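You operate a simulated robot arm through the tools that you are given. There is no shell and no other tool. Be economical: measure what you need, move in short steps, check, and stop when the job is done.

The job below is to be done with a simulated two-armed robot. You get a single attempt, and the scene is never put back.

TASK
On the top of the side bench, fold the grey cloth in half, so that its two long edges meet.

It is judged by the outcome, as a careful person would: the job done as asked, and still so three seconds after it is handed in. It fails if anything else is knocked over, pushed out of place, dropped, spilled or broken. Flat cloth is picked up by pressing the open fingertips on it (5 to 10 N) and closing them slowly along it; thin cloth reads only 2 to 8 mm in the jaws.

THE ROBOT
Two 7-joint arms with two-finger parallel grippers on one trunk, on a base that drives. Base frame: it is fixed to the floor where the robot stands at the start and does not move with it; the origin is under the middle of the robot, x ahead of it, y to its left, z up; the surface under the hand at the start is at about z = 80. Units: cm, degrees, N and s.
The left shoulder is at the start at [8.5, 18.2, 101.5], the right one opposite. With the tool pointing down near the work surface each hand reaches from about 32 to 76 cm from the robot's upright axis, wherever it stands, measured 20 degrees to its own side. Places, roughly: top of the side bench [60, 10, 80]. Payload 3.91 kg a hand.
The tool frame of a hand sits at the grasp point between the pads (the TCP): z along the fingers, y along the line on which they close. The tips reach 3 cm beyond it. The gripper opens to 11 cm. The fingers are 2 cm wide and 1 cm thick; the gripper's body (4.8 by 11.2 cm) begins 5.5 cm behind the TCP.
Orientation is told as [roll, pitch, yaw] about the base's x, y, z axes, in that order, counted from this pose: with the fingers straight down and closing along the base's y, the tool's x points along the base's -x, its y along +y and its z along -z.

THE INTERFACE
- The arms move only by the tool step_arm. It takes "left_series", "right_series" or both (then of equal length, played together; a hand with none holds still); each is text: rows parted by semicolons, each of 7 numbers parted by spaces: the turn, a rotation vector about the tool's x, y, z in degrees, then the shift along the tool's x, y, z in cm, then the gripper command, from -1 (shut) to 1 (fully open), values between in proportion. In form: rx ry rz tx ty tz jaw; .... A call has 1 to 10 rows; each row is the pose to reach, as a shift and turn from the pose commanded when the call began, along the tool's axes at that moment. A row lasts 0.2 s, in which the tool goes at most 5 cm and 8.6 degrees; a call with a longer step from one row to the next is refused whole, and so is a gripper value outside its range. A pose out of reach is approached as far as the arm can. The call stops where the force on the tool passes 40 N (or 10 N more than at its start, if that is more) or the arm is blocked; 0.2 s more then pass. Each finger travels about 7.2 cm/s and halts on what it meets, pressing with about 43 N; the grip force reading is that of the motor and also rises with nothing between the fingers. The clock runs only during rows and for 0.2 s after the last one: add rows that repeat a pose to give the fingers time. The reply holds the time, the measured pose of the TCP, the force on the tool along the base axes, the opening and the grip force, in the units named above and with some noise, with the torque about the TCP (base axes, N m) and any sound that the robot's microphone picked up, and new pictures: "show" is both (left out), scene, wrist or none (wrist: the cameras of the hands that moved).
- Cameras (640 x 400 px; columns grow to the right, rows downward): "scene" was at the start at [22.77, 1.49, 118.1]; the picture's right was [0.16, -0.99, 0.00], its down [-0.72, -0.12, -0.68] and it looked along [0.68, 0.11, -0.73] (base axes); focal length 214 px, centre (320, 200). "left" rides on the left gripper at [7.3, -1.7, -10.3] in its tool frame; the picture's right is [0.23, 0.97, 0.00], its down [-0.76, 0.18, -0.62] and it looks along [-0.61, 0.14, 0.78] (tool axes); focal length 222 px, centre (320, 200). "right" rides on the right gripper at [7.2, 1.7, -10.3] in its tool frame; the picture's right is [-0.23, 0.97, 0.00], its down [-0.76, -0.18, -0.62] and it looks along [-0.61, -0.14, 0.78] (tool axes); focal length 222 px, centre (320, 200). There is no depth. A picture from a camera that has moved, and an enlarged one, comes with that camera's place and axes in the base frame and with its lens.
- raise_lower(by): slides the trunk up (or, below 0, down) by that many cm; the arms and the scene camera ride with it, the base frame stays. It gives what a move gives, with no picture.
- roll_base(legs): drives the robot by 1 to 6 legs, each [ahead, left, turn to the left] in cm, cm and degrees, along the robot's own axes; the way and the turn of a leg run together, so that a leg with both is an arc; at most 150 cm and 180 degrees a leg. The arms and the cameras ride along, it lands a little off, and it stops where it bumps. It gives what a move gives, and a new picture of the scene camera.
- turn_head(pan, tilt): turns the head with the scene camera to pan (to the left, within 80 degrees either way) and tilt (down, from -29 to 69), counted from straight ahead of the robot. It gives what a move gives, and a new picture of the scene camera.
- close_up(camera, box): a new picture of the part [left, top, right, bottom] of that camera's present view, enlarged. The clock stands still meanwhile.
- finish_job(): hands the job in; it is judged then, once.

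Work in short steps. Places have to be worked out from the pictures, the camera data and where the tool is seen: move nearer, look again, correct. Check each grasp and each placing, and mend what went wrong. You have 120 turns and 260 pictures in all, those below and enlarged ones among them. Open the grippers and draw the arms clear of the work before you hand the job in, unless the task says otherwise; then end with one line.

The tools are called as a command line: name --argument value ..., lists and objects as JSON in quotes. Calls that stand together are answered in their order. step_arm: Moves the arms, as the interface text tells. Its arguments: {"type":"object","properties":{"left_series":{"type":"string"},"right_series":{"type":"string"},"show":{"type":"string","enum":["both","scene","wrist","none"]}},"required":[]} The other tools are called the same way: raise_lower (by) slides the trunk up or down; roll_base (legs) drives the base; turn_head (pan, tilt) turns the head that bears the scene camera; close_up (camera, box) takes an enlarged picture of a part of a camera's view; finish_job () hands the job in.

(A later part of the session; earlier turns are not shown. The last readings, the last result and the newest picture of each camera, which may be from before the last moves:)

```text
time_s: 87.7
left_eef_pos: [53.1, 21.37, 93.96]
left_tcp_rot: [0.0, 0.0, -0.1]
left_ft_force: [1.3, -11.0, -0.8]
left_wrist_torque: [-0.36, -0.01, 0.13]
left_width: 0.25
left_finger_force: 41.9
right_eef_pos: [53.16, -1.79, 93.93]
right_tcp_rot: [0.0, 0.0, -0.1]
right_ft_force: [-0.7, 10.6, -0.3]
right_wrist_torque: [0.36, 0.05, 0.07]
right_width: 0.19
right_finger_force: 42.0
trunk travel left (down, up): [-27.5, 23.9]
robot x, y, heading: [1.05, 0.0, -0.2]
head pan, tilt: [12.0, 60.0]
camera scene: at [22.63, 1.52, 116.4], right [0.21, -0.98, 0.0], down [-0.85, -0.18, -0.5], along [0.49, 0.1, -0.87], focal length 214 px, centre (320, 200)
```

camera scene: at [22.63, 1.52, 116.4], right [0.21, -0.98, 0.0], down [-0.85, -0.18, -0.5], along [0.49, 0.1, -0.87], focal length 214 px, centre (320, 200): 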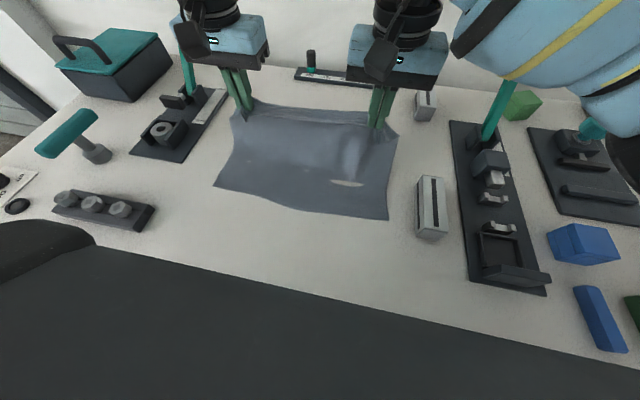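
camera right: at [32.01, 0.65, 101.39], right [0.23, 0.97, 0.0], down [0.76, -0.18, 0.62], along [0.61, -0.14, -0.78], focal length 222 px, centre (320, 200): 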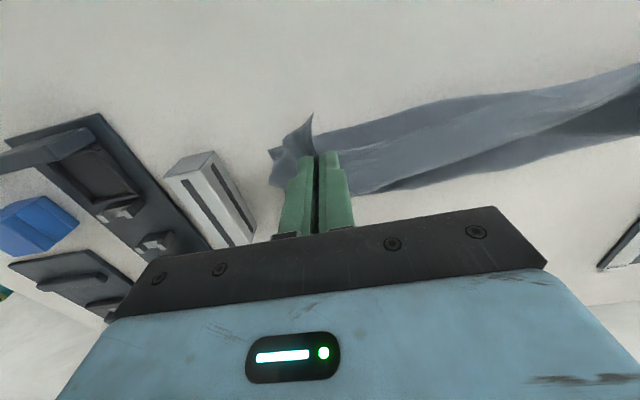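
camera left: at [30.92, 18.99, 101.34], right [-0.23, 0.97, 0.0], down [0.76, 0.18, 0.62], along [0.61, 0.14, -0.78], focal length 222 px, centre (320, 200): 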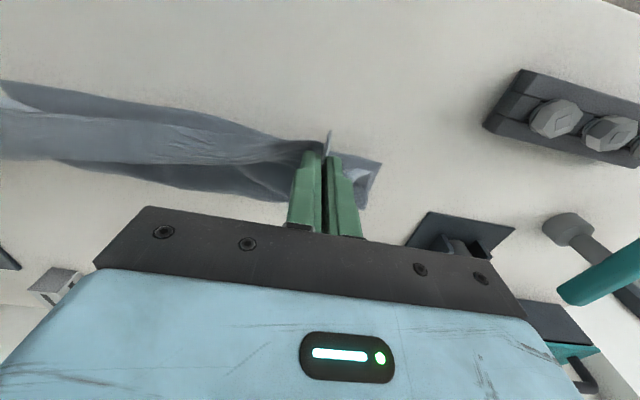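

The near edge sits straight at x ≈ 41, so the crease should form at x ≈ 55. I'll ease the tension, go on to x = 58 to lay the lower layer, then come back while tilting and staying low.

step_arm --left_series "0 0 0 -1.7 -0.2 1.3 -1; 0 0 0 -3.4 -0.4 2.7 -1; 0 0 0 -4.9 -0.4 4 -1; 0 0 0 -4.9 -0.4 4 -1; 0 -6 0 -4 -0.4 3.7 -1; 0 -12 0 -3.2 -0.4 3.4 -1; 0 -18 0 -2.4 -0.4 3.1 -1; 0 -25 0 -1.6 -0.4 2.8 -1; 0 -25 0 -1.6 -0.4 2.8 -1" --right_series "0 0 0 -1.7 0.2 1.3 -1; 0 0 0 -3.4 0.4 2.7 -1; 0 0 0 -4.9 0.4 4 -1; 0 0 0 -4.9 0.4 4 -1; 0 -6 0 -4 0.4 3.7 -1; 0 -12 0 -3.2 0.4 3.4 -1; 0 -18 0 -2.4 0.4 3.1 -1; 0 -25 0 -1.6 0.4 2.8 -1; 0 -25 0 -1.6 0.4 2.8 -1" --show "scene"

```text
time_s: 89.7
left_eef_pos: [54.8, 20.86, 91.11]
left_tcp_rot: [0.0, -25.2, -0.1]
left_ft_force: [0.1, -2.5, 0.1]
left_wrist_torque: [-0.07, -0.02, 0.01]
left_width: 0.22
left_finger_force: 41.9
right_eef_pos: [54.88, -1.25, 91.17]
right_tcp_rot: [0.1, -25.1, -0.2]
right_ft_force: [0.4, 1.0, 0.3]
right_wrist_torque: [0.04, 0.0, 0.0]
right_width: 0.23
right_finger_force: 42.5
trunk travel left (down, up): [-27.5, 23.9]
robot x, y, heading: [1.21, -0.17, 0.2]
head pan, tilt: [12.0, 60.0]
camera scene: at [22.59, 1.52, 116.4], right [0.21, -0.98, 0.0], down [-0.85, -0.18, -0.5], along [0.49, 0.1, -0.87], focal length 214 px, centre (320, 200)
```

scene: 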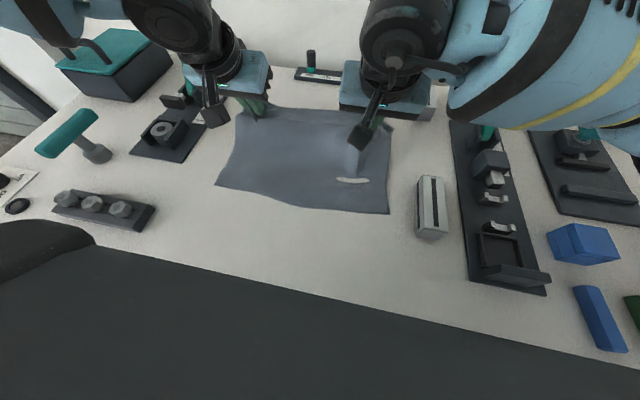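

The lower layer is flat with its edge at about 42–43. I'll drive back 9 cm.

roll_base --legs '[[-9, 0, 0]]'

```text
time_s: 90.8
left_eef_pos: [45.77, 20.8, 91.09]
left_tcp_rot: [0.0, -25.2, 0.0]
left_ft_force: [-1.2, -2.7, -0.3]
left_wrist_torque: [-0.07, -0.03, 0.0]
left_width: 0.2
left_finger_force: 41.9
right_eef_pos: [45.95, -1.36, 91.24]
right_tcp_rot: [0.0, -25.0, -0.2]
right_ft_force: [-0.7, 2.2, 0.5]
right_wrist_torque: [0.05, 0.03, 0.02]
right_width: 0.23
right_finger_force: 42.0
trunk travel left (down, up): [-27.5, 23.9]
robot x, y, heading: [-7.41, 0.29, -0.4]
head pan, tilt: [12.0, 60.0]
camera scene: at [13.63, 1.53, 116.43], right [0.21, -0.98, 0.0], down [-0.85, -0.18, -0.5], along [0.49, 0.1, -0.87], focal length 214 px, centre (320, 200)
```

scene: 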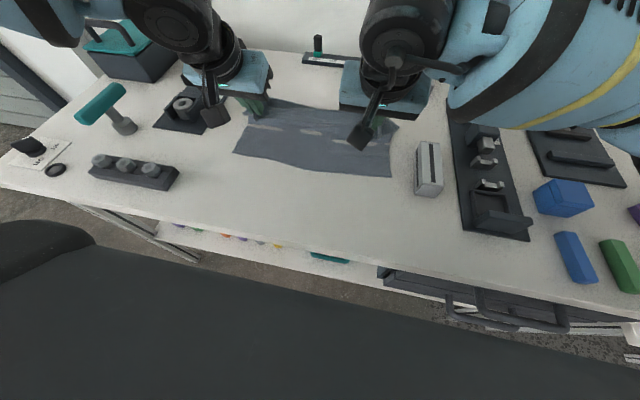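

The lower edge stayed at x ≈ 42.5. Now I'll lower the held edge onto it with more tilt.

step_arm --left_series "0 -4 0 1.6 0 1.3 -1; 0 -8 0 3.1 0 2.7 -1; 0 -12 0 4.7 0 4 -1; 0 -12 0 6.25 0 5.3 -1; 0 -12 0 6.25 0 5.3 -1" --right_series "0 -4 0 1.5 0 1.4 -1; 0 -8 0 2.9 0 2.8 -1; 0 -12 0 4.4 0 4.2 -1; 0 -12 0 5.9 0 5.5 -1; 0 -12 0 5.9 0 5.5 -1"

```text
time_s: 92.0
left_eef_pos: [42.43, 20.93, 83.83]
left_tcp_rot: [-0.1, -37.1, -0.1]
left_ft_force: [0.5, -1.8, 1.5]
left_wrist_torque: [-0.08, -0.06, -0.03]
left_width: 0.21
left_finger_force: 41.8
right_eef_pos: [42.85, -1.39, 83.73]
right_tcp_rot: [0.1, -37.1, -0.2]
right_ft_force: [-0.5, 1.6, 4.7]
right_wrist_torque: [0.02, -0.01, 0.06]
right_width: 0.22
right_finger_force: 41.8
trunk travel left (down, up): [-27.5, 23.9]
robot x, y, heading: [-7.72, 0.06, 0.2]
head pan, tilt: [12.0, 60.0]
camera scene: at [13.69, 1.52, 116.42], right [0.21, -0.98, 0.0], down [-0.85, -0.18, -0.5], along [0.49, 0.1, -0.87], focal length 214 px, centre (320, 200)
camera right: at [30.94, 0.51, 87.72], right [0.18, 0.97, 0.14], down [0.23, -0.18, 0.96], along [0.96, -0.14, -0.26], focal length 222 px, centre (320, 200)
camera left: at [30.44, 19.27, 87.65], right [-0.18, 0.97, -0.14], down [0.23, 0.18, 0.96], along [0.96, 0.14, -0.26], focal length 222 px, centre (320, 200)
```

scene: 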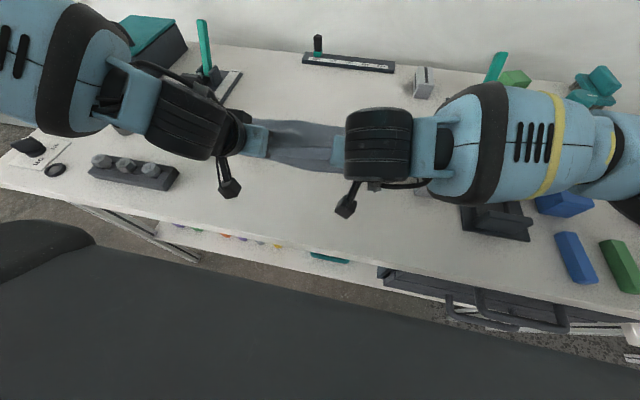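
right: 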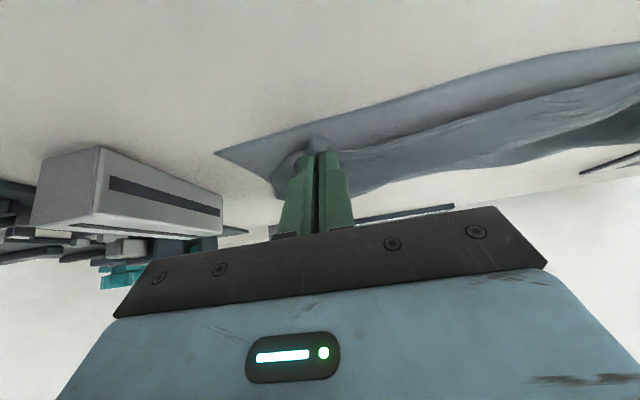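
left: 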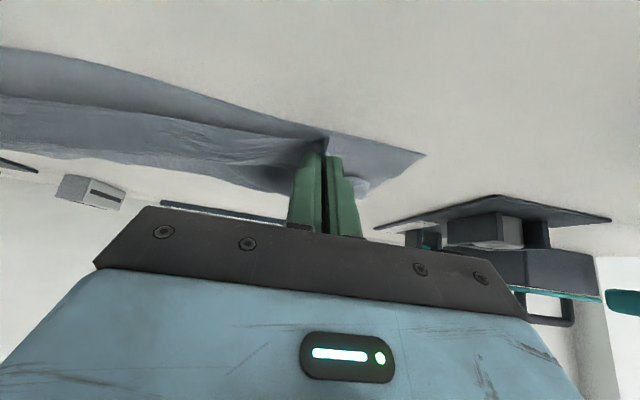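

The held edge is down on the lower edge. I'll open gently and withdraw back and up.

step_arm --left_series "0 0 0 0 0 0 -0.9; 0 0 0 0 0 0 -0.75; 0 0 0 0 0 0 -0.6; 0 0 0 0 0 -0.7 -0.6; 0 0 0 0 0 -1.5 -0.6; 0 0 0 0 0 -2.5 -0.6; 0 0 0 -1.5 0 -4 -0.6; 0 8 0 -4 2 -5 -0.6; 0 16 0 -7 4 -6 -0.6; 0 24 0 -10 6 -6 -0.6" --right_series "0 0 0 0 0 0 -0.9; 0 0 0 0 0 0 -0.75; 0 0 0 0 0 0 -0.6; 0 0 0 0 0 -0.7 -0.6; 0 0 0 0 0 -1.5 -0.6; 0 0 0 0 0 -2.5 -0.6; 0 0 0 -1.5 0 -4 -0.6; 0 8 0 -4 -2 -5 -0.6; 0 16 0 -7 -4 -6 -0.6; 0 24 0 -10 -6 -6 -0.6" --show "none"

step_arm --left_series "0 6 0 0 4 0 1; 0 12 0 0 8 0 1; 0 12 0 0 10 0 1" --right_series "0 6 0 0 -4 0 1; 0 12 0 0 -8 0 1; 0 12 0 0 -11 0 1" --show "scene"

close_up --camera "scene" --box '[200, 60, 440, 210]'

```text
time_s: 94.2
left_eef_pos: [46.92, 26.92, 94.56]
left_tcp_rot: [-0.1, -12.9, -0.1]
left_ft_force: [-0.4, 0.5, -0.2]
left_wrist_torque: [0.0, -0.02, -0.01]
left_width: 2.19
left_finger_force: 0.2
right_eef_pos: [47.29, -7.37, 94.57]
right_tcp_rot: [0.1, -12.8, -0.1]
right_ft_force: [-0.7, 0.0, 0.6]
right_wrist_torque: [0.0, 0.0, -0.01]
right_width: 2.21
right_finger_force: 0.0
trunk travel left (down, up): [-27.5, 23.9]
robot x, y, heading: [-7.32, -0.11, -0.2]
head pan, tilt: [12.0, 60.0]
```

```text
time_s: 95.0
left_eef_pos: [46.81, 36.95, 94.59]
left_tcp_rot: [0.0, -1.0, -0.1]
left_ft_force: [-0.6, -0.4, 0.6]
left_wrist_torque: [-0.01, -0.03, -0.02]
left_width: 11.01
left_finger_force: 0.0
right_eef_pos: [47.08, -18.27, 94.55]
right_tcp_rot: [0.1, -1.0, -0.2]
right_ft_force: [1.0, 0.6, 0.5]
right_wrist_torque: [-0.02, -0.01, 0.02]
right_width: 11.0
right_finger_force: 0.0
trunk travel left (down, up): [-27.5, 23.9]
robot x, y, heading: [-8.07, -0.18, -0.3]
head pan, tilt: [12.0, 60.0]
camera scene: at [13.67, 1.49, 116.42], right [0.21, -0.98, 0.0], down [-0.85, -0.18, -0.5], along [0.49, 0.1, -0.87], focal length 214 px, centre (320, 200)
```

scene: 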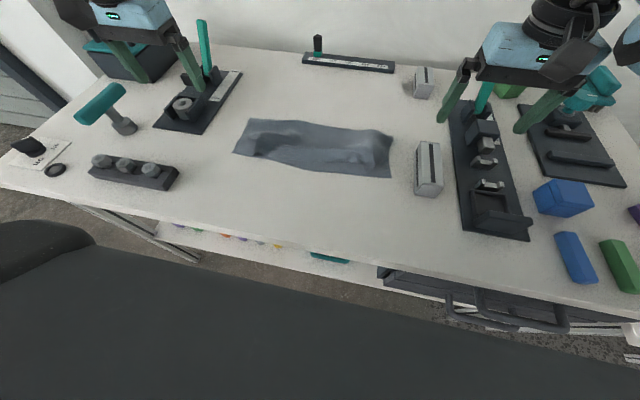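

```text
2.67 times, centred on (320, 135) of scene
camera zoom: at [13.67, 1.49, 116.42], right [0.21, -0.98, 0.0], down [-0.85, -0.18, -0.5], along [0.49, 0.1, -0.87], focal length 572 px, centre (320, 373)
```

zoom: 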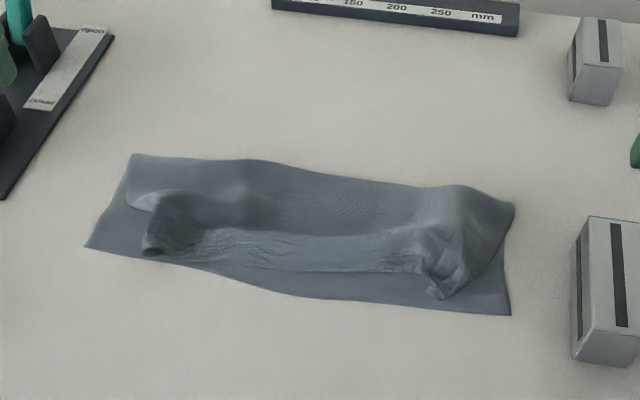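

The crease is now at about 54–55 and the lower edge at 42.2, nearly half. The top hem is turned back again, so I'll repeat what worked: the left hand holds down near the crease and the right combs the hem toward me.

step_arm --left_series "0 1 0 -1.3 -4.7 0 1; 0 1 0 -2.6 -9.4 0 1; 0 1 0 -3.9 -14 0 1; 0 1 0 -5.2 -18.5 0 1; 0 1 0 -5.2 -18.5 4 1; 0 1 0 -5.2 -18.5 8 1; 0 1 0 -5.2 -18.5 11 1; 0 1 0 -5.2 -18.5 11.4 1; 0 1 0 -5.2 -18.5 11.5 1" --right_series "0 1 0 -1 4.8 0 1; 0 1 0 -2 9.6 0 1; 0 1 0 -3 14.4 0 1; 0 1 0 -4 19 0 1; 0 1 0 -4 19 4 1; 0 1 0 -4 19 8 1; 0 1 0 -4 19 9.5 1; 0 1 0 -4 19 10 1; 0 1 0 -4 19 10.8 1" --show "wrist"

```text
time_s: 97.0
left_eef_pos: [52.22, 19.24, 83.57]
left_tcp_rot: [0.0, 0.0, -0.1]
left_ft_force: [-0.1, -1.3, 0.1]
left_wrist_torque: [-0.01, -0.05, -0.01]
left_width: 10.98
left_finger_force: 0.1
left hand out of reach, approached as far as the arm can: row 4, 5, 6, 7, 8, 9
right_eef_pos: [51.45, 0.58, 83.94]
right_tcp_rot: [0.1, 0.0, -0.2]
right_ft_force: [-0.8, 0.0, -0.3]
right_wrist_torque: [-0.02, 0.0, 0.01]
right_width: 10.98
right_finger_force: 0.1
trunk travel left (down, up): [-27.5, 23.9]
robot x, y, heading: [-7.57, -0.05, -0.1]
head pan, tilt: [12.0, 60.0]
camera right: at [44.31, 2.39, 94.26], right [0.23, 0.97, 0.0], down [0.76, -0.18, 0.62], along [0.61, -0.14, -0.78], focal length 222 px, centre (320, 200)
camera left: at [45.06, 17.61, 93.92], right [-0.23, 0.97, 0.0], down [0.76, 0.18, 0.62], along [0.61, 0.14, -0.78], focal length 222 px, centre (320, 200)
```

right: 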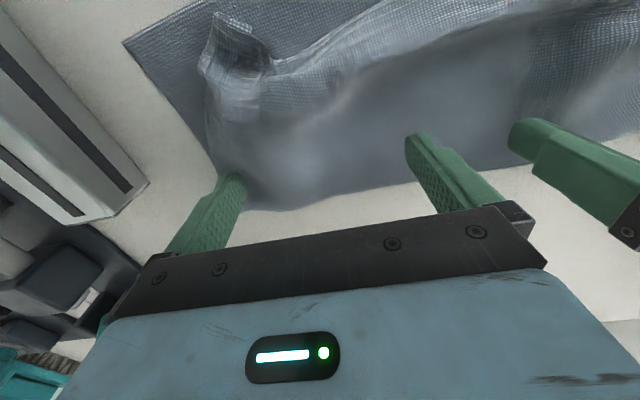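
left: 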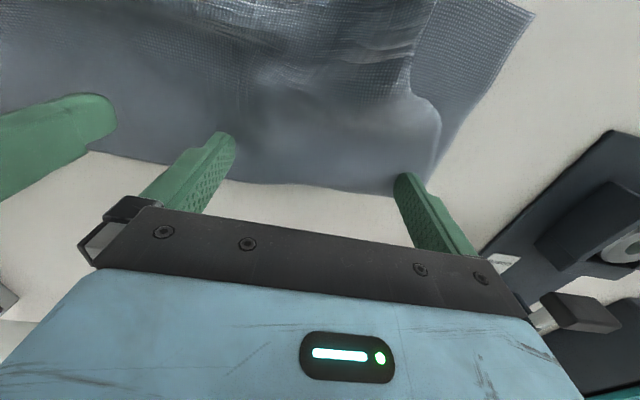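

I'll press the left hand down, narrow the right jaw so its fingers meet the rolled corner, and sweep.

step_arm --left_series "0 0 0 1 0 -0.2 1; 0 0 0 1.5 0 0 1; 0 0 0 1.5 0 0.1 1; 0 0 0 1.5 0 0.1 1" --right_series "0 0 0 0 0.9 0 0.45; 0 0 0 0.5 0.9 0 0.45; 0 0 0 1 0.9 0.2 0.45; 0 0 0 1 0.9 0.2 0.45" --show "none"

```text
time_s: 98.0
left_eef_pos: [50.78, 19.3, 83.35]
left_tcp_rot: [0.0, 0.0, -0.1]
left_ft_force: [-0.5, 1.0, 0.8]
left_wrist_torque: [-0.02, 0.02, 0.0]
left_width: 10.98
left_finger_force: 0.1
right_eef_pos: [50.43, 1.51, 83.67]
right_tcp_rot: [0.0, 0.1, -0.2]
right_ft_force: [-0.1, 0.1, -0.2]
right_wrist_torque: [-0.03, 0.0, -0.01]
right_width: 7.98
right_finger_force: 0.0
trunk travel left (down, up): [-27.5, 23.9]
robot x, y, heading: [-7.75, 0.09, -0.0]
head pan, tilt: [12.0, 60.0]
```

step_arm --left_series "0 0 0 0 0 0.2 1; 0 0 0 0 0 0.3 1; 0 0 0 0 0 0.3 1; 0 0 0 0 0 0.3 1; 0 0 0 0 0 0.3 1; 0 0 0 0 0 0.3 1; 0 0 0 0 0 0.3 1; 0 0 0 0 0 0.3 1; 0 0 0 0 0 0.3 1; 0 0 0 0 0 0.3 1" --right_series "0 0 0 0.7 0 0 0.45; 0 0 0 1.6 0 0 0.45; 0 0 0 2.7 0 0 0.45; 0 0 0 3.8 0 0 0.45; 0 0 0 4.9 0 0 0.45; 0 0 0 6 0 -0.1 0.45; 0 0 0 7.1 0 -0.3 0.45; 0 0 0 8.2 0 -0.5 0.45; 0 0 0 9.3 0 -0.6 0.45; 0 0 0 10.4 0 -0.6 0.45" --show "wrist"

```text
time_s: 100.2
left_eef_pos: [50.89, 19.24, 83.14]
left_tcp_rot: [-0.1, 0.0, 0.0]
left_ft_force: [2.3, 0.5, 10.6]
left_wrist_torque: [0.6, -0.02, -0.07]
left_width: 10.99
left_finger_force: 0.1
right_eef_pos: [39.94, 1.51, 84.17]
right_tcp_rot: [0.2, -0.1, -0.1]
right_ft_force: [0.1, -0.2, -0.2]
right_wrist_torque: [-0.03, -0.01, 0.0]
right_width: 7.97
right_finger_force: 0.1
trunk travel left (down, up): [-27.5, 23.9]
robot x, y, heading: [-7.3, 0.11, -0.2]
head pan, tilt: [12.0, 60.0]
camera right: at [32.83, 3.29, 94.66], right [0.23, 0.97, 0.0], down [0.76, -0.18, 0.62], along [0.61, -0.14, -0.78], focal length 222 px, centre (320, 200)
camera left: at [43.5, 17.59, 93.55], right [-0.23, 0.97, 0.0], down [0.76, 0.18, 0.62], along [0.61, 0.14, -0.78], focal length 222 px, centre (320, 200)
```

right: 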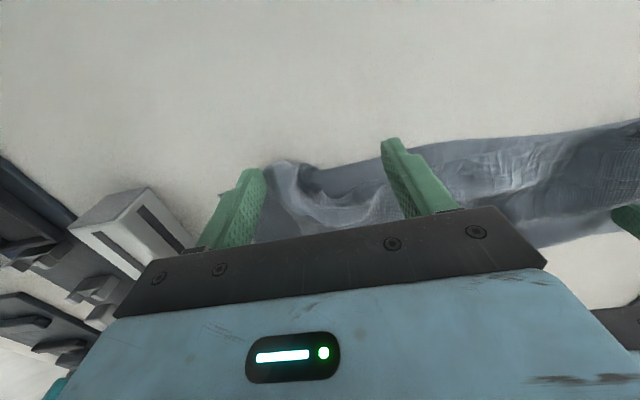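
left: 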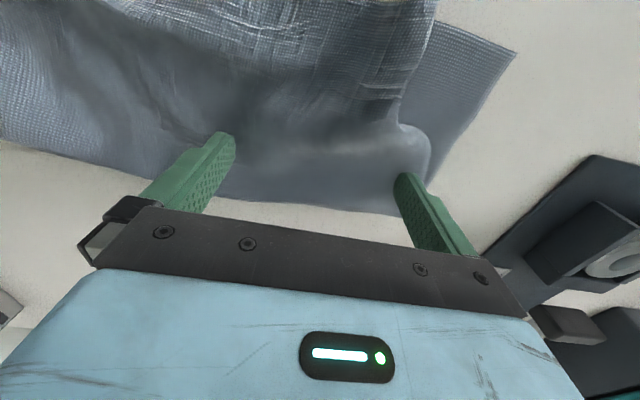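

I'll lift the right hand up and back a little to see what changed.

step_arm --left_series "0 0 0 0 0 0 1; 0 0 0 0 0 0 1; 0 0 0 0 0 0 1; 0 0 0 0 0 0 1" --right_series "0 0 0 0 0 -3 0.45; 0 0 0 0 0 -7 0.45; 0 0 0 0 -1 -10.5 0.45; 0 0 0 0 -1 -10.5 0.45" --show "none"

close_up --camera "right" --box '[180, 20, 640, 240]'

```text
time_s: 101.2
left_eef_pos: [50.7, 19.13, 83.19]
left_tcp_rot: [0.0, -0.1, -0.2]
left_ft_force: [2.0, -0.5, 10.6]
left_wrist_torque: [0.65, -0.06, -0.05]
left_width: 11.01
left_finger_force: 0.1
right_eef_pos: [39.9, 0.56, 94.8]
right_tcp_rot: [0.1, 0.0, -0.2]
right_ft_force: [0.1, 0.5, 0.5]
right_wrist_torque: [0.0, -0.01, -0.03]
right_width: 7.98
right_finger_force: 0.2
trunk travel left (down, up): [-27.5, 23.9]
robot x, y, heading: [-7.54, -0.13, -0.3]
head pan, tilt: [12.0, 60.0]
```

```text
1.39 times, centred on (410, 130) of right
camera zoom: at [32.76, 2.3, 105.19], right [0.23, 0.97, 0.0], down [0.76, -0.18, 0.62], along [0.61, -0.14, -0.78], focal length 309 px, centre (195, 297)
```

zoom: 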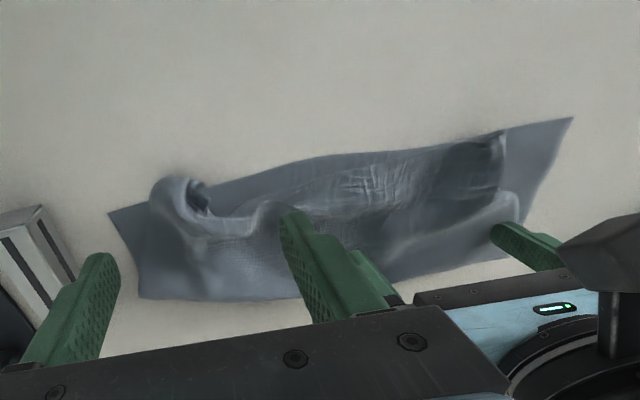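

close_up --camera "scene" --box '[210, 90, 420, 200]'

```text
3.05 times, centred on (315, 145) of scene
camera zoom: at [13.64, 1.49, 116.43], right [0.21, -0.98, 0.0], down [-0.85, -0.18, -0.5], along [0.49, 0.1, -0.87], focal length 654 px, centre (335, 368)
```

zoom: 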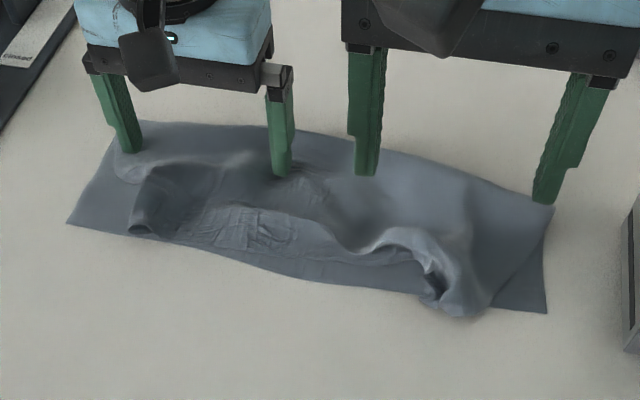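

On the right the top edge is now standing outward. For the left, I'll have the right hand hold down near the crease and comb with the left.

step_arm --left_series "0 0 0 0 0 -0.8 1; 0 0 0 0 -0.7 -0.8 0.45; 0 0 0 0 -0.7 -0.8 0.45; 0 0 0 0 -0.7 -0.8 0.45; 0 0 0 0 -0.7 -0.8 0.45; 0 0 0 0 -0.7 -0.7 0.45; 0 0 0 0 -0.7 -0.7 0.45" --right_series "0 0 0 -4 0 0 0.45; 0 0 0 -8 0 0 1; 0 0 0 -11 0 1 1; 0 0 0 -11 0 5 1; 0 0 0 -11 0 9 1; 0 0 0 -11 0 11.4 1; 0 0 0 -11 0 11.7 1" --show "none"

step_arm --left_series "0 0 0 0.7 0 0 0.45; 0 0 0 1.8 0 0 0.45; 0 0 0 2.9 0 0 0.45; 0 0 0 4 0 0 0.45; 0 0 0 5.1 0 0 0.45; 0 0 0 6.2 0 -0.1 0.45; 0 0 0 7.3 0 -0.3 0.45; 0 0 0 8.5 0 -0.5 0.45; 0 0 0 9.7 0 -0.6 0.45; 0 0 0 11 0 -0.6 0.45" --show "wrist"

```text
time_s: 102.8
left_eef_pos: [50.7, 18.66, 83.91]
left_tcp_rot: [0.0, -0.1, -0.1]
left_ft_force: [0.2, 0.8, 0.2]
left_wrist_torque: [0.02, -0.01, 0.0]
left_width: 7.98
left_finger_force: 0.1
right_eef_pos: [51.04, 0.59, 83.14]
right_tcp_rot: [0.2, -0.2, -0.2]
right_ft_force: [-0.3, -0.9, 14.1]
right_wrist_torque: [0.32, -0.05, 0.06]
right_width: 10.93
right_finger_force: 0.1
trunk travel left (down, up): [-27.5, 23.9]
robot x, y, heading: [-7.38, -0.2, -0.2]
head pan, tilt: [12.0, 60.0]
```

```text
time_s: 105.0
left_eef_pos: [39.64, 18.61, 84.47]
left_tcp_rot: [0.0, -0.1, -0.1]
left_ft_force: [0.0, 0.0, -0.2]
left_wrist_torque: [-0.03, 0.01, 0.0]
left_width: 7.98
left_finger_force: 0.0
right_eef_pos: [50.95, 0.63, 83.26]
right_tcp_rot: [0.0, -0.2, -0.2]
right_ft_force: [5.0, -0.5, 26.5]
right_wrist_torque: [-1.07, 0.09, 0.19]
right_width: 10.94
right_finger_force: 0.0
trunk travel left (down, up): [-27.5, 23.9]
robot x, y, heading: [-7.38, -0.06, -0.1]
head pan, tilt: [12.0, 60.0]
camera left: at [32.38, 16.96, 94.88], right [-0.23, 0.97, 0.0], down [0.76, 0.18, 0.62], along [0.61, 0.14, -0.78], focal length 222 px, centre (320, 200)
```

left: 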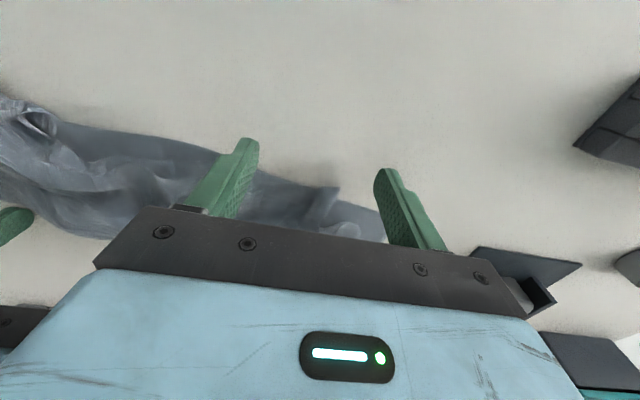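

step_arm --left_series "0 0 0 0 0 -3 0.45; 0 0 0 -1 0 -7 0.45; 0 0 0 -1 2 -10 0.45; 0 0 0 -1 6 -10 0.45; 0 0 0 -1 10 -10 0.45; 0 0 0 -1 14 -10 0.45" --right_series "0 0 0 0 0 0 1; 0 0 0 0 0 -3 1; 0 0 0 0 -1 -7 1; 0 0 0 0 -4 -10 1; 0 0 0 0 -8 -11 1; 0 0 0 0 -12.5 -11 1" --show "none"

close_up --camera "scene" --box '[210, 90, 420, 200]'

```text
time_s: 106.4
left_eef_pos: [40.78, 32.61, 94.5]
left_tcp_rot: [0.0, 0.0, -0.1]
left_ft_force: [0.1, -0.8, 1.1]
left_wrist_torque: [-0.01, 0.03, 0.02]
left_width: 7.95
left_finger_force: 0.1
right_eef_pos: [50.98, -12.0, 94.06]
right_tcp_rot: [-0.1, 0.0, -0.1]
right_ft_force: [0.3, 0.7, 0.0]
right_wrist_torque: [0.01, 0.04, -0.02]
right_width: 10.99
right_finger_force: 0.1
trunk travel left (down, up): [-27.5, 23.9]
robot x, y, heading: [-7.74, -0.06, -0.1]
head pan, tilt: [12.0, 60.0]
```

```text
3.05 times, centred on (315, 145) of scene
camera zoom: at [13.69, 1.5, 116.42], right [0.21, -0.98, 0.0], down [-0.85, -0.18, -0.5], along [0.49, 0.1, -0.87], focal length 654 px, centre (335, 368)
```

zoom: 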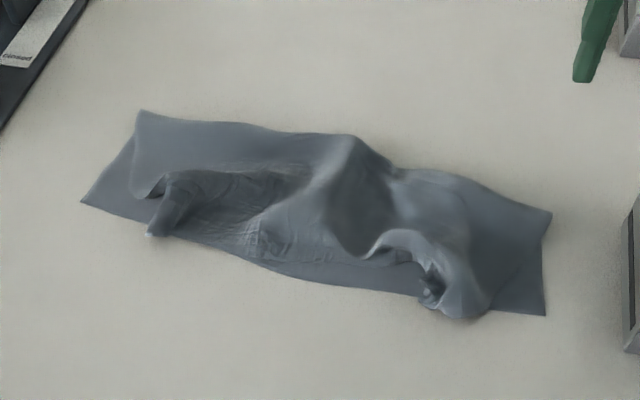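

I need a closer look at the near edge, so I'll bring the right hand back over it for its camera.

step_arm --right_series "0 0 0 4 2 -1 1; 0 0 0 8 4 -2 1; 0 0 0 11 7 -2 1; 0 0 0 11 10 -2 1" --left_series "0 0 0 -1 -3 -1 1; 0 0 0 -1 -6 -2 1; 0 0 0 -1 -9 -2 1; 0 0 0 -1 -12 -2 1" --show "none"

close_up --camera "right" --box '[160, 0, 560, 250]'

close_up --camera "left" --box '[80, 0, 480, 250]'

```text
time_s: 107.4
left_eef_pos: [41.82, 20.44, 96.31]
left_tcp_rot: [0.0, 0.0, -0.1]
left_ft_force: [0.7, 1.2, 0.2]
left_wrist_torque: [-0.01, 0.04, -0.01]
left_width: 11.0
left_finger_force: 0.1
right_eef_pos: [40.21, -1.97, 96.02]
right_tcp_rot: [0.1, 0.0, -0.3]
right_ft_force: [0.3, -0.6, 0.4]
right_wrist_torque: [0.0, 0.0, -0.02]
right_width: 10.99
right_finger_force: 0.0
trunk travel left (down, up): [-27.5, 23.9]
robot x, y, heading: [-7.55, 0.15, -0.1]
head pan, tilt: [12.0, 60.0]
```

```text
1.60 times, centred on (360, 125) of right
camera zoom: at [32.97, -0.11, 106.42], right [0.23, 0.97, 0.0], down [0.76, -0.18, 0.62], along [0.61, -0.14, -0.78], focal length 355 px, centre (256, 320)
```

zoom: 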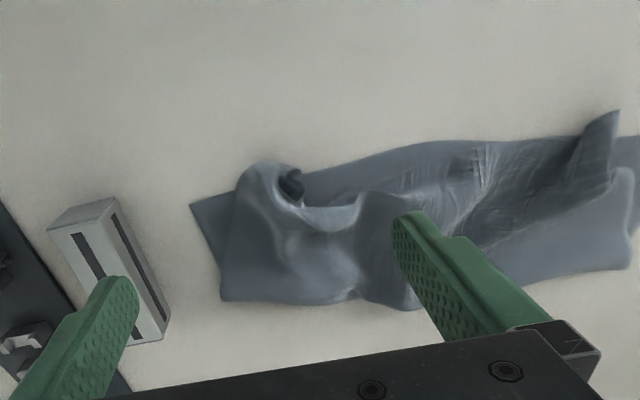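

```text
1.60 times, centred on (280, 125) of left
camera zoom: at [34.59, 18.89, 106.74], right [-0.23, 0.97, 0.0], down [0.76, 0.18, 0.62], along [0.61, 0.14, -0.78], focal length 355 px, centre (384, 320)
```

zoom: 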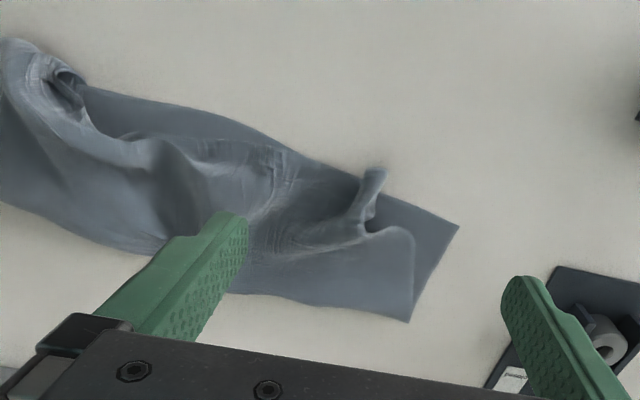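

The left corner has flipped outward; the middle and the right corner are still curled. The earlier sweeps stopped short, so I'll sweep both hands together from x ≈ 46 well past the edge to x ≈ 34.

step_arm --left_series "0 0 0 -4.7 -2 1 0.45; 0 0 0 -4.7 -2.9 5 0.45; 0 0 0 -4.7 -2.9 9 0.45; 0 0 0 -4.7 -2.9 11.5 0.45; 0 0 0 -4.7 -2.9 12.6 0.45; 0 0 0 -4 -2.9 12.6 0.45; 0 0 0 -3 -2.9 12.6 0.45; 0 0 0 -2 -2.9 12.6 0.45; 0 0 0 -1 -2.9 12.6 0.45; 0 0 0 0.2 -2.9 12.6 0.45" --right_series "0 0 0 -4 1 1 0.2; 0 0 0 -6.3 2 4 0.2; 0 0 0 -6.3 2 8 0.2; 0 0 0 -6.3 2 11 0.2; 0 0 0 -6.3 2 12.4 0.2; 0 0 0 -5.5 2 12.4 0.2; 0 0 0 -4.5 2 12.4 0.2; 0 0 0 -3.5 2 12.4 0.2; 0 0 0 -2.3 2 12.4 0.2; 0 0 0 -1.1 2 12.4 0.2" --show "none"

step_arm --left_series "0 0 0 1.2 0 0 0.45; 0 0 0 2.4 0 0 0.45; 0 0 0 3.6 0 -0.2 0.45; 0 0 0 4.8 0 -0.3 0.45; 0 0 0 6 0 -0.3 0.45; 0 0 0 7 0 -0.3 0.45; 0 0 0 7.5 0 -0.3 0.45; 0 0 0 7.5 0 -3 0.45; 0 0 0 6 1 -7 0.45; 0 0 0 4 1 -11 0.45" --right_series "0 0 0 1.2 0 0 0.2; 0 0 0 2.4 0 0 0.2; 0 0 0 3.6 0 -0.2 0.2; 0 0 0 4.8 0 -0.3 0.2; 0 0 0 6 0 -0.3 0.2; 0 0 0 7 0 -0.3 0.2; 0 0 0 7.5 0 -0.3 0.2; 0 0 0 7.5 0 -3 0.2; 0 0 0 6 -1 -7 0.2; 0 0 0 4 -1 -11 0.2" --show "wrist"

```text
refused: row 1 steps farther than a row can; nothing moved
```

```text
time_s: 109.6
left_eef_pos: [37.69, 21.55, 107.44]
left_tcp_rot: [0.0, 0.0, -0.1]
left_ft_force: [1.0, 0.3, 0.2]
left_wrist_torque: [0.04, -0.03, 0.03]
left_width: 7.99
left_finger_force: 0.0
right_eef_pos: [35.91, -3.0, 107.06]
right_tcp_rot: [0.0, 0.1, -0.2]
right_ft_force: [0.7, 0.7, -1.0]
right_wrist_torque: [-0.02, 0.02, -0.03]
right_width: 6.61
right_finger_force: 0.1
trunk travel left (down, up): [-27.5, 23.9]
robot x, y, heading: [-7.44, 0.05, -0.1]
head pan, tilt: [12.0, 60.0]
camera right: at [28.85, -1.11, 117.49], right [0.23, 0.97, 0.0], down [0.76, -0.18, 0.62], along [0.61, -0.14, -0.78], focal length 222 px, centre (320, 200)
camera left: at [30.45, 19.92, 117.84], right [-0.23, 0.97, 0.0], down [0.76, 0.18, 0.62], along [0.61, 0.14, -0.78], focal length 222 px, centre (320, 200)
```

right: 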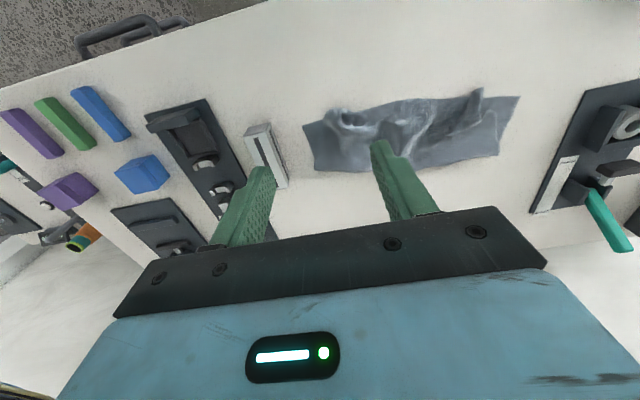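
left: 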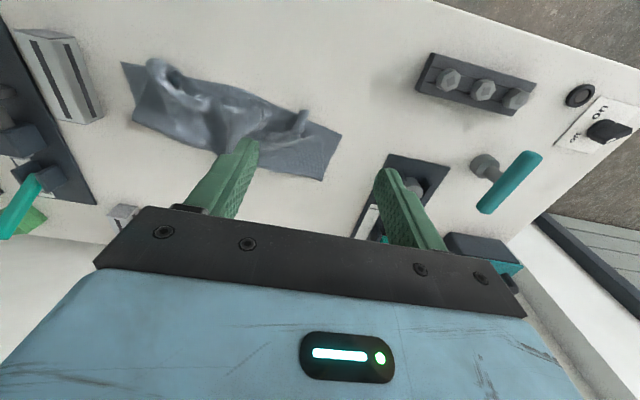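

The approach was refused because of one long step, so that second move only ran in the air; no harm done. I'll redo the approach in smaller steps.

step_arm --left_series "0 0 0 -3 -1.3 2 0.45; 0 0 0 -6 -2.6 4 0.45; 0 0 0 -8.8 -4 7 0.45; 0 0 0 -8.8 -4 11 0.45; 0 0 0 -8.8 -4 15 0.45; 0 0 0 -8.8 -4 19 0.45; 0 0 0 -8.8 -4 22 0.45; 0 0 0 -8.8 -4 23.6 0.45; 0 0 0 -8.8 -4 23.6 0.45" --right_series "0 0 0 -3.5 1 2 0.2; 0 0 0 -7 2 4 0.2; 0 0 0 -10.6 3 7 0.2; 0 0 0 -10.6 3 11 0.2; 0 0 0 -10.6 3 15 0.2; 0 0 0 -10.6 3 19 0.2; 0 0 0 -10.6 3 22 0.2; 0 0 0 -10.6 3 23.4 0.2; 0 0 0 -10.6 3 23.4 0.2" --show "wrist"

```text
time_s: 111.6
left_eef_pos: [46.54, 17.47, 84.03]
left_tcp_rot: [0.0, 0.1, -0.1]
left_ft_force: [-0.4, -0.1, -0.5]
left_wrist_torque: [-0.04, 0.01, 0.01]
left_width: 7.96
left_finger_force: 0.1
right_eef_pos: [46.7, 0.15, 83.67]
right_tcp_rot: [0.0, 0.0, -0.2]
right_ft_force: [0.3, 0.4, -0.5]
right_wrist_torque: [-0.01, 0.02, -0.04]
right_width: 6.58
right_finger_force: 0.0
trunk travel left (down, up): [-27.5, 23.9]
robot x, y, heading: [-7.8, -0.15, -0.2]
head pan, tilt: [12.0, 60.0]
camera right: at [39.5, 1.87, 94.03], right [0.23, 0.97, 0.0], down [0.76, -0.18, 0.62], along [0.61, -0.14, -0.78], focal length 222 px, centre (320, 200)
camera left: at [39.33, 15.91, 94.24], right [-0.23, 0.97, 0.0], down [0.76, 0.18, 0.62], along [0.61, 0.14, -0.78], focal length 222 px, centre (320, 200)
```

right: 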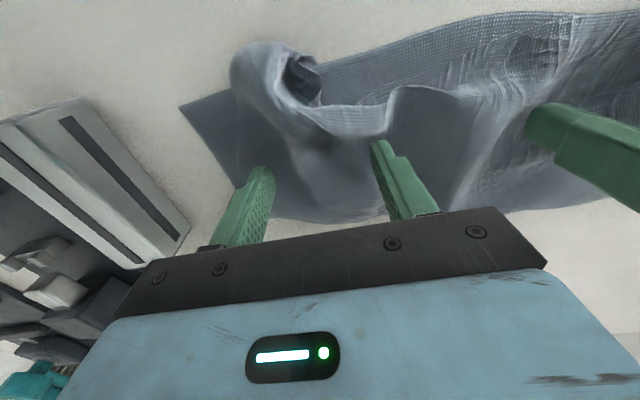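
left: 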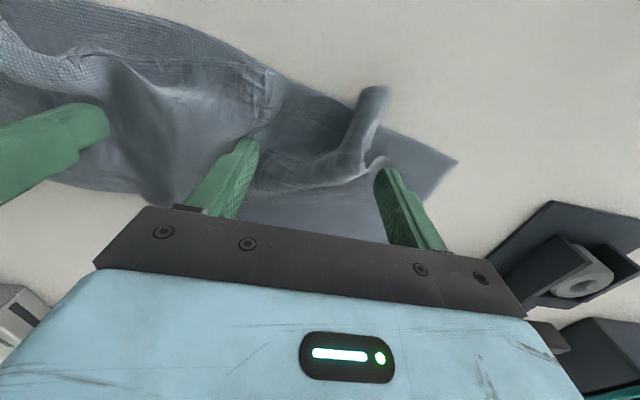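

Both combs are behind the hem. Now I'll sweep toward me, slowly and further than before.

step_arm --left_series "0 0 0 1.1 0 0.2 0.45; 0 0 0 2.2 0 0.2 0.45; 0 0 0 3.3 0 0.2 0.45; 0 0 0 4.4 0 0.2 0.45; 0 0 0 5.5 0 0.1 0.45; 0 0 0 6.6 0 0 0.45; 0 0 0 7.7 0 -0.1 0.45; 0 0 0 8.8 0 -0.2 0.45; 0 0 0 9.9 0 -0.2 0.45; 0 0 0 11 0 -0.2 0.45" --right_series "0 0 0 1.1 0 0 0.2; 0 0 0 2.2 0 0 0.2; 0 0 0 3.3 0 0 0.2; 0 0 0 4.4 0 0 0.2; 0 0 0 5.5 0 -0.1 0.2; 0 0 0 6.6 0 -0.2 0.2; 0 0 0 7.7 0 -0.3 0.2; 0 0 0 8.8 0 -0.4 0.2; 0 0 0 9.9 0 -0.4 0.2; 0 0 0 11 0 -0.4 0.2" --show "none"

step_arm --left_series "0 0 0 0 0 -3 0.45; 0 0 0 0 0 -7 0.45; 0 0 0 0 0 -11 0.45; 0 0 0 0 0 -11 0.45" --right_series "0 0 0 0 0 -3 0.2; 0 0 0 0 0 -7 0.2; 0 0 0 0 0 -11 0.2; 0 0 0 0 0 -11 0.2" --show "both"

```text
time_s: 113.8
left_eef_pos: [35.45, 17.72, 83.86]
left_tcp_rot: [0.0, 0.0, 0.0]
left_ft_force: [0.2, 0.4, 0.8]
left_wrist_torque: [-0.02, 0.0, -0.02]
left_width: 7.97
left_finger_force: 0.0
right_eef_pos: [35.67, 0.05, 84.04]
right_tcp_rot: [-0.1, 0.1, -0.3]
right_ft_force: [-0.4, -0.8, 0.0]
right_wrist_torque: [0.02, -0.03, -0.01]
right_width: 6.61
right_finger_force: 0.1
trunk travel left (down, up): [-27.5, 23.9]
robot x, y, heading: [-7.81, 0.62, -0.0]
head pan, tilt: [12.0, 60.0]
```

```text
time_s: 114.8
left_eef_pos: [35.58, 17.52, 95.1]
left_tcp_rot: [0.0, 0.0, 0.0]
left_ft_force: [0.5, -0.4, -0.2]
left_wrist_torque: [-0.01, 0.0, 0.02]
left_width: 7.99
left_finger_force: 0.1
right_eef_pos: [35.7, 0.28, 95.04]
right_tcp_rot: [0.0, -0.1, -0.2]
right_ft_force: [0.2, -0.2, 0.0]
right_wrist_torque: [-0.01, 0.01, -0.03]
right_width: 6.59
right_finger_force: 0.1
trunk travel left (down, up): [-27.5, 23.9]
robot x, y, heading: [-7.69, 0.14, -0.4]
head pan, tilt: [12.0, 60.0]
camera scene: at [13.76, 1.53, 116.4], right [0.21, -0.98, 0.0], down [-0.85, -0.18, -0.5], along [0.49, 0.1, -0.87], focal length 214 px, centre (320, 200)
camera right: at [28.59, 1.98, 105.47], right [0.23, 0.97, 0.0], down [0.76, -0.18, 0.62], along [0.61, -0.14, -0.78], focal length 222 px, centre (320, 200)
camera left: at [28.31, 15.92, 105.44], right [-0.23, 0.97, 0.0], down [0.76, 0.18, 0.62], along [0.61, 0.14, -0.78], focal length 222 px, centre (320, 200)
```

scene: 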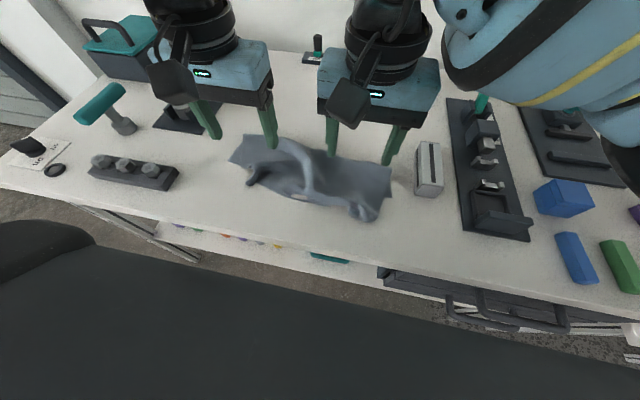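
right: 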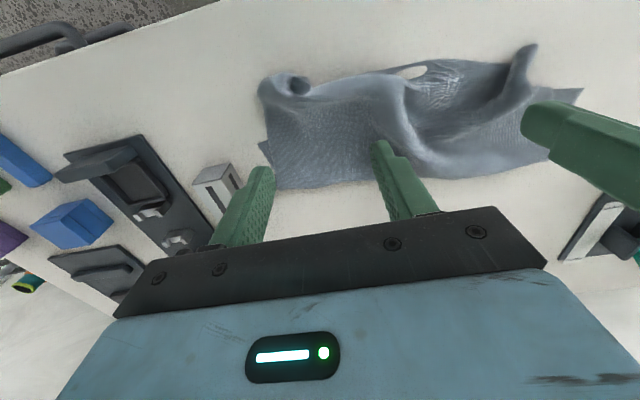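
left: 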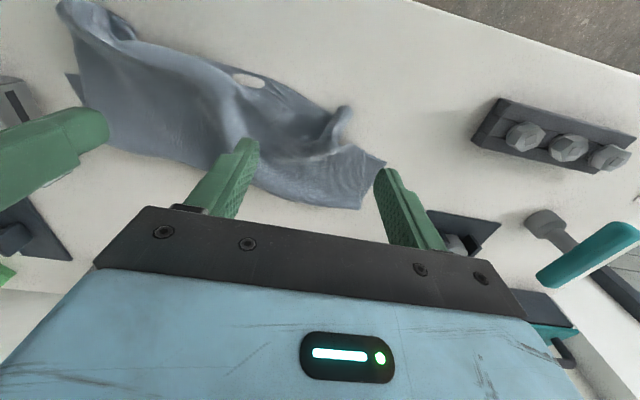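

close_up --camera "scene" --box '[210, 115, 420, 235]'

close_up --camera "left" --box '[20, 0, 400, 240]'

```text
3.05 times, centred on (315, 175) of scene
camera zoom: at [13.76, 1.53, 116.4], right [0.21, -0.98, 0.0], down [-0.85, -0.18, -0.5], along [0.49, 0.1, -0.87], focal length 654 px, centre (335, 276)
```

zoom: 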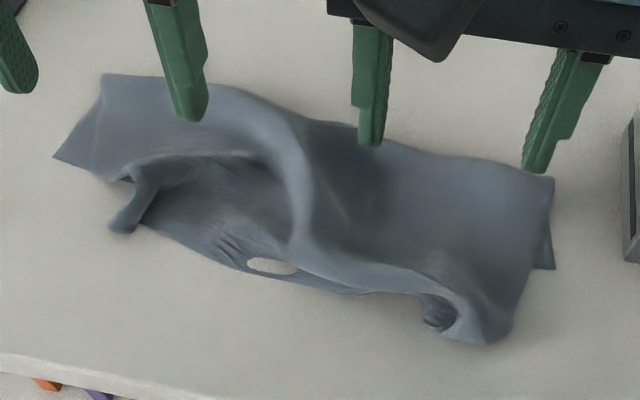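

```text
1.67 times, centred on (210, 120) of left
camera zoom: at [28.31, 15.92, 105.44], right [-0.23, 0.97, 0.0], down [0.76, 0.18, 0.62], along [0.61, 0.14, -0.78], focal length 370 px, centre (503, 333)
```

zoom: 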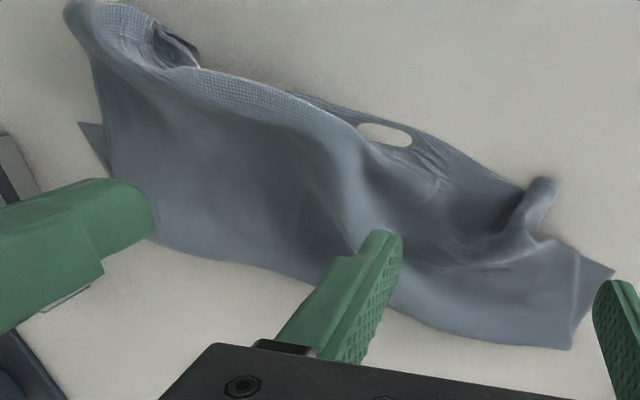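

The sweep without a hold-down drew the crease back (lower layer about 8 cm wide again) and left curled corners. New plan: drag the whole cloth toward the bench front, where the edge flattened nicely before. Then I'll refold and let go with the fingers almost horizontal, so the hem can't double back. First the drag, pressing on both layers.

step_arm --left_series "0 0 0 -4 1 1 1; 0 0 0 -8 1.5 3 1; 0 0 0 -8.5 1.5 7 1; 0 0 0 -8.5 1.5 10 1; 0 0 0 -8.5 1.5 11.5 1; 0 0 0 -8.5 1.5 12 1; 0 0 0 -8.5 1.5 12.1 1" --right_series "0 0 0 -4 -0.2 1 1; 0 0 0 -7 -0.5 3 1; 0 0 0 -7 -0.5 7 1; 0 0 0 -7 -0.5 10 1; 0 0 0 -7 -0.5 11.5 1; 0 0 0 -7 -0.5 11.9 1; 0 0 0 -7 -0.5 12 1" --show "none"

```text
time_s: 116.4
left_eef_pos: [44.09, 19.01, 83.22]
left_tcp_rot: [0.0, -0.4, 0.0]
left_ft_force: [-0.4, 4.6, 20.8]
left_wrist_torque: [0.48, 0.06, -0.06]
left_width: 11.02
left_finger_force: 0.2
right_eef_pos: [42.59, -0.42, 83.2]
right_tcp_rot: [0.1, -0.2, -0.1]
right_ft_force: [1.6, -0.8, 6.1]
right_wrist_torque: [-0.34, 0.0, 0.07]
right_width: 10.98
right_finger_force: 0.0
trunk travel left (down, up): [-27.5, 23.9]
robot x, y, heading: [-8.03, 0.25, -0.2]
head pan, tilt: [12.0, 60.0]
```

Contact is 21 N and 6 N. I'll spread slightly sideways to take out the middle bulge, then drag 7 cm toward me.

step_arm --left_series "0 0 0 0 0.6 0 1; 0 0 0 0 1.2 0 1; 0 0 0 0.8 1.5 0 1; 0 0 0 1.6 1.5 0 1; 0 0 0 2.4 1.5 0 1; 0 0 0 3.2 1.5 0 1; 0 0 0 4 1.5 0 1; 0 0 0 5 1.5 0 1; 0 0 0 6 1.5 0 1; 0 0 0 7 1.5 0 1" --right_series "0 0 0 0 -0.6 0.12 1; 0 0 0 0 -1.2 0.12 1; 0 0 0 0.8 -1.5 0.12 1; 0 0 0 1.6 -1.5 0.12 1; 0 0 0 2.4 -1.5 0.12 1; 0 0 0 3.2 -1.5 0.12 1; 0 0 0 4 -1.5 0.12 1; 0 0 0 5 -1.5 0.12 1; 0 0 0 6 -1.5 0.12 1; 0 0 0 7 -1.5 0.12 1" --show "both"

```text
time_s: 118.6
left_eef_pos: [36.84, 20.46, 83.31]
left_tcp_rot: [0.0, -0.3, -0.2]
left_ft_force: [5.0, -7.1, 33.7]
left_wrist_torque: [1.05, -0.14, -0.19]
left_width: 10.68
left_finger_force: 0.1
right_eef_pos: [35.52, -2.11, 83.2]
right_tcp_rot: [0.2, -0.3, -0.2]
right_ft_force: [6.3, 7.1, 32.9]
right_wrist_torque: [-1.64, -0.14, 0.32]
right_width: 10.65
right_finger_force: 0.0
trunk travel left (down, up): [-27.5, 23.9]
robot x, y, heading: [-7.56, -0.27, 0.0]
head pan, tilt: [12.0, 60.0]
camera scene: at [13.46, 1.46, 116.47], right [0.21, -0.98, 0.0], down [-0.85, -0.18, -0.5], along [0.49, 0.1, -0.86], focal length 214 px, centre (320, 200)
camera right: at [28.23, -0.14, 93.54], right [0.23, 0.97, 0.0], down [0.76, -0.18, 0.63], along [0.61, -0.14, -0.78], focal length 222 px, centre (320, 200)
camera left: at [29.6, 18.79, 93.52], right [-0.22, 0.97, 0.0], down [0.76, 0.18, 0.63], along [0.61, 0.14, -0.78], focal length 222 px, centre (320, 200)
```

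scene: 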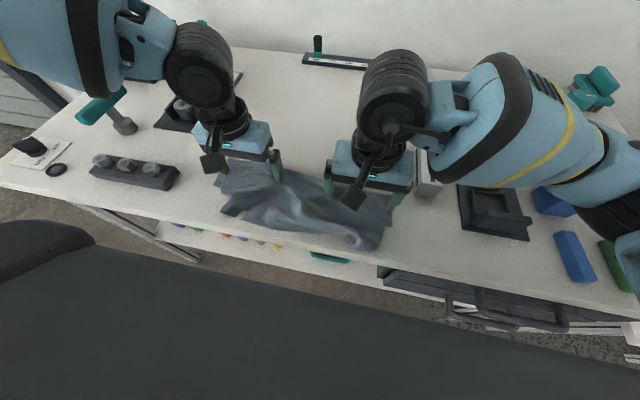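
right: 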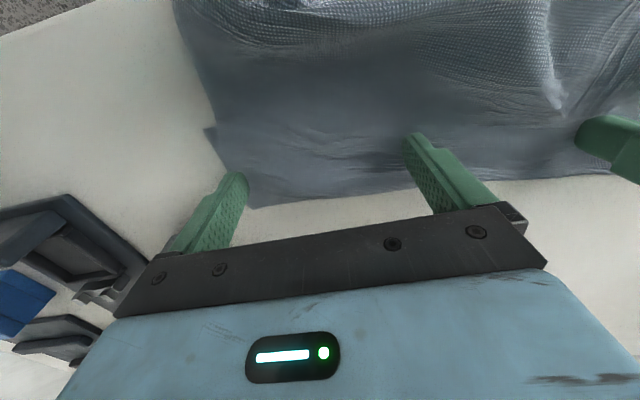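
left: 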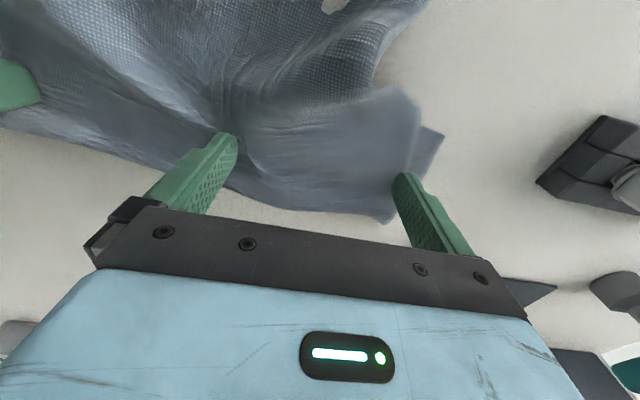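

The cloth followed. I'll keep the left pressing and lift the right to look at the near edge.

step_arm --left_series "0 0 0 0 0 0 1; 0 0 0 0 0 0 1; 0 0 0 0 0 -0.1 1; 0 0 0 0 0 -0.1 1; 0 0 0 0 0 -0.1 1" --right_series "0 0 0 0 0 -3 1; 0 0 0 1 1 -7 1; 0 0 0 3 2 -11 1; 0 0 0 6 3 -12 1; 0 0 0 6 3 -12 1" --show "none"

close_up --camera "right" --box '[200, 0, 640, 240]'

```text
time_s: 119.8
left_eef_pos: [36.86, 20.37, 83.25]
left_tcp_rot: [0.0, -0.3, -0.2]
left_ft_force: [-0.4, -4.2, 31.1]
left_wrist_torque: [0.42, 0.0, -0.06]
left_width: 10.68
left_finger_force: 0.0
right_eef_pos: [29.43, 1.08, 95.04]
right_tcp_rot: [0.1, -0.2, -0.2]
right_ft_force: [0.5, 0.0, -0.5]
right_wrist_torque: [0.0, 0.0, 0.02]
right_width: 10.99
right_finger_force: 0.0
trunk travel left (down, up): [-27.5, 23.9]
robot x, y, heading: [-7.95, -0.28, -0.2]
head pan, tilt: [12.0, 60.0]
```

```text
1.45 times, centred on (420, 120) of right
camera zoom: at [22.35, 2.82, 105.46], right [0.23, 0.97, 0.0], down [0.76, -0.18, 0.62], along [0.61, -0.14, -0.78], focal length 323 px, centre (174, 316)
```

zoom: 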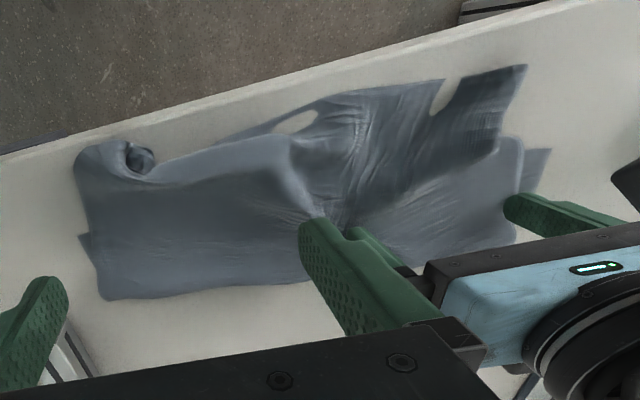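

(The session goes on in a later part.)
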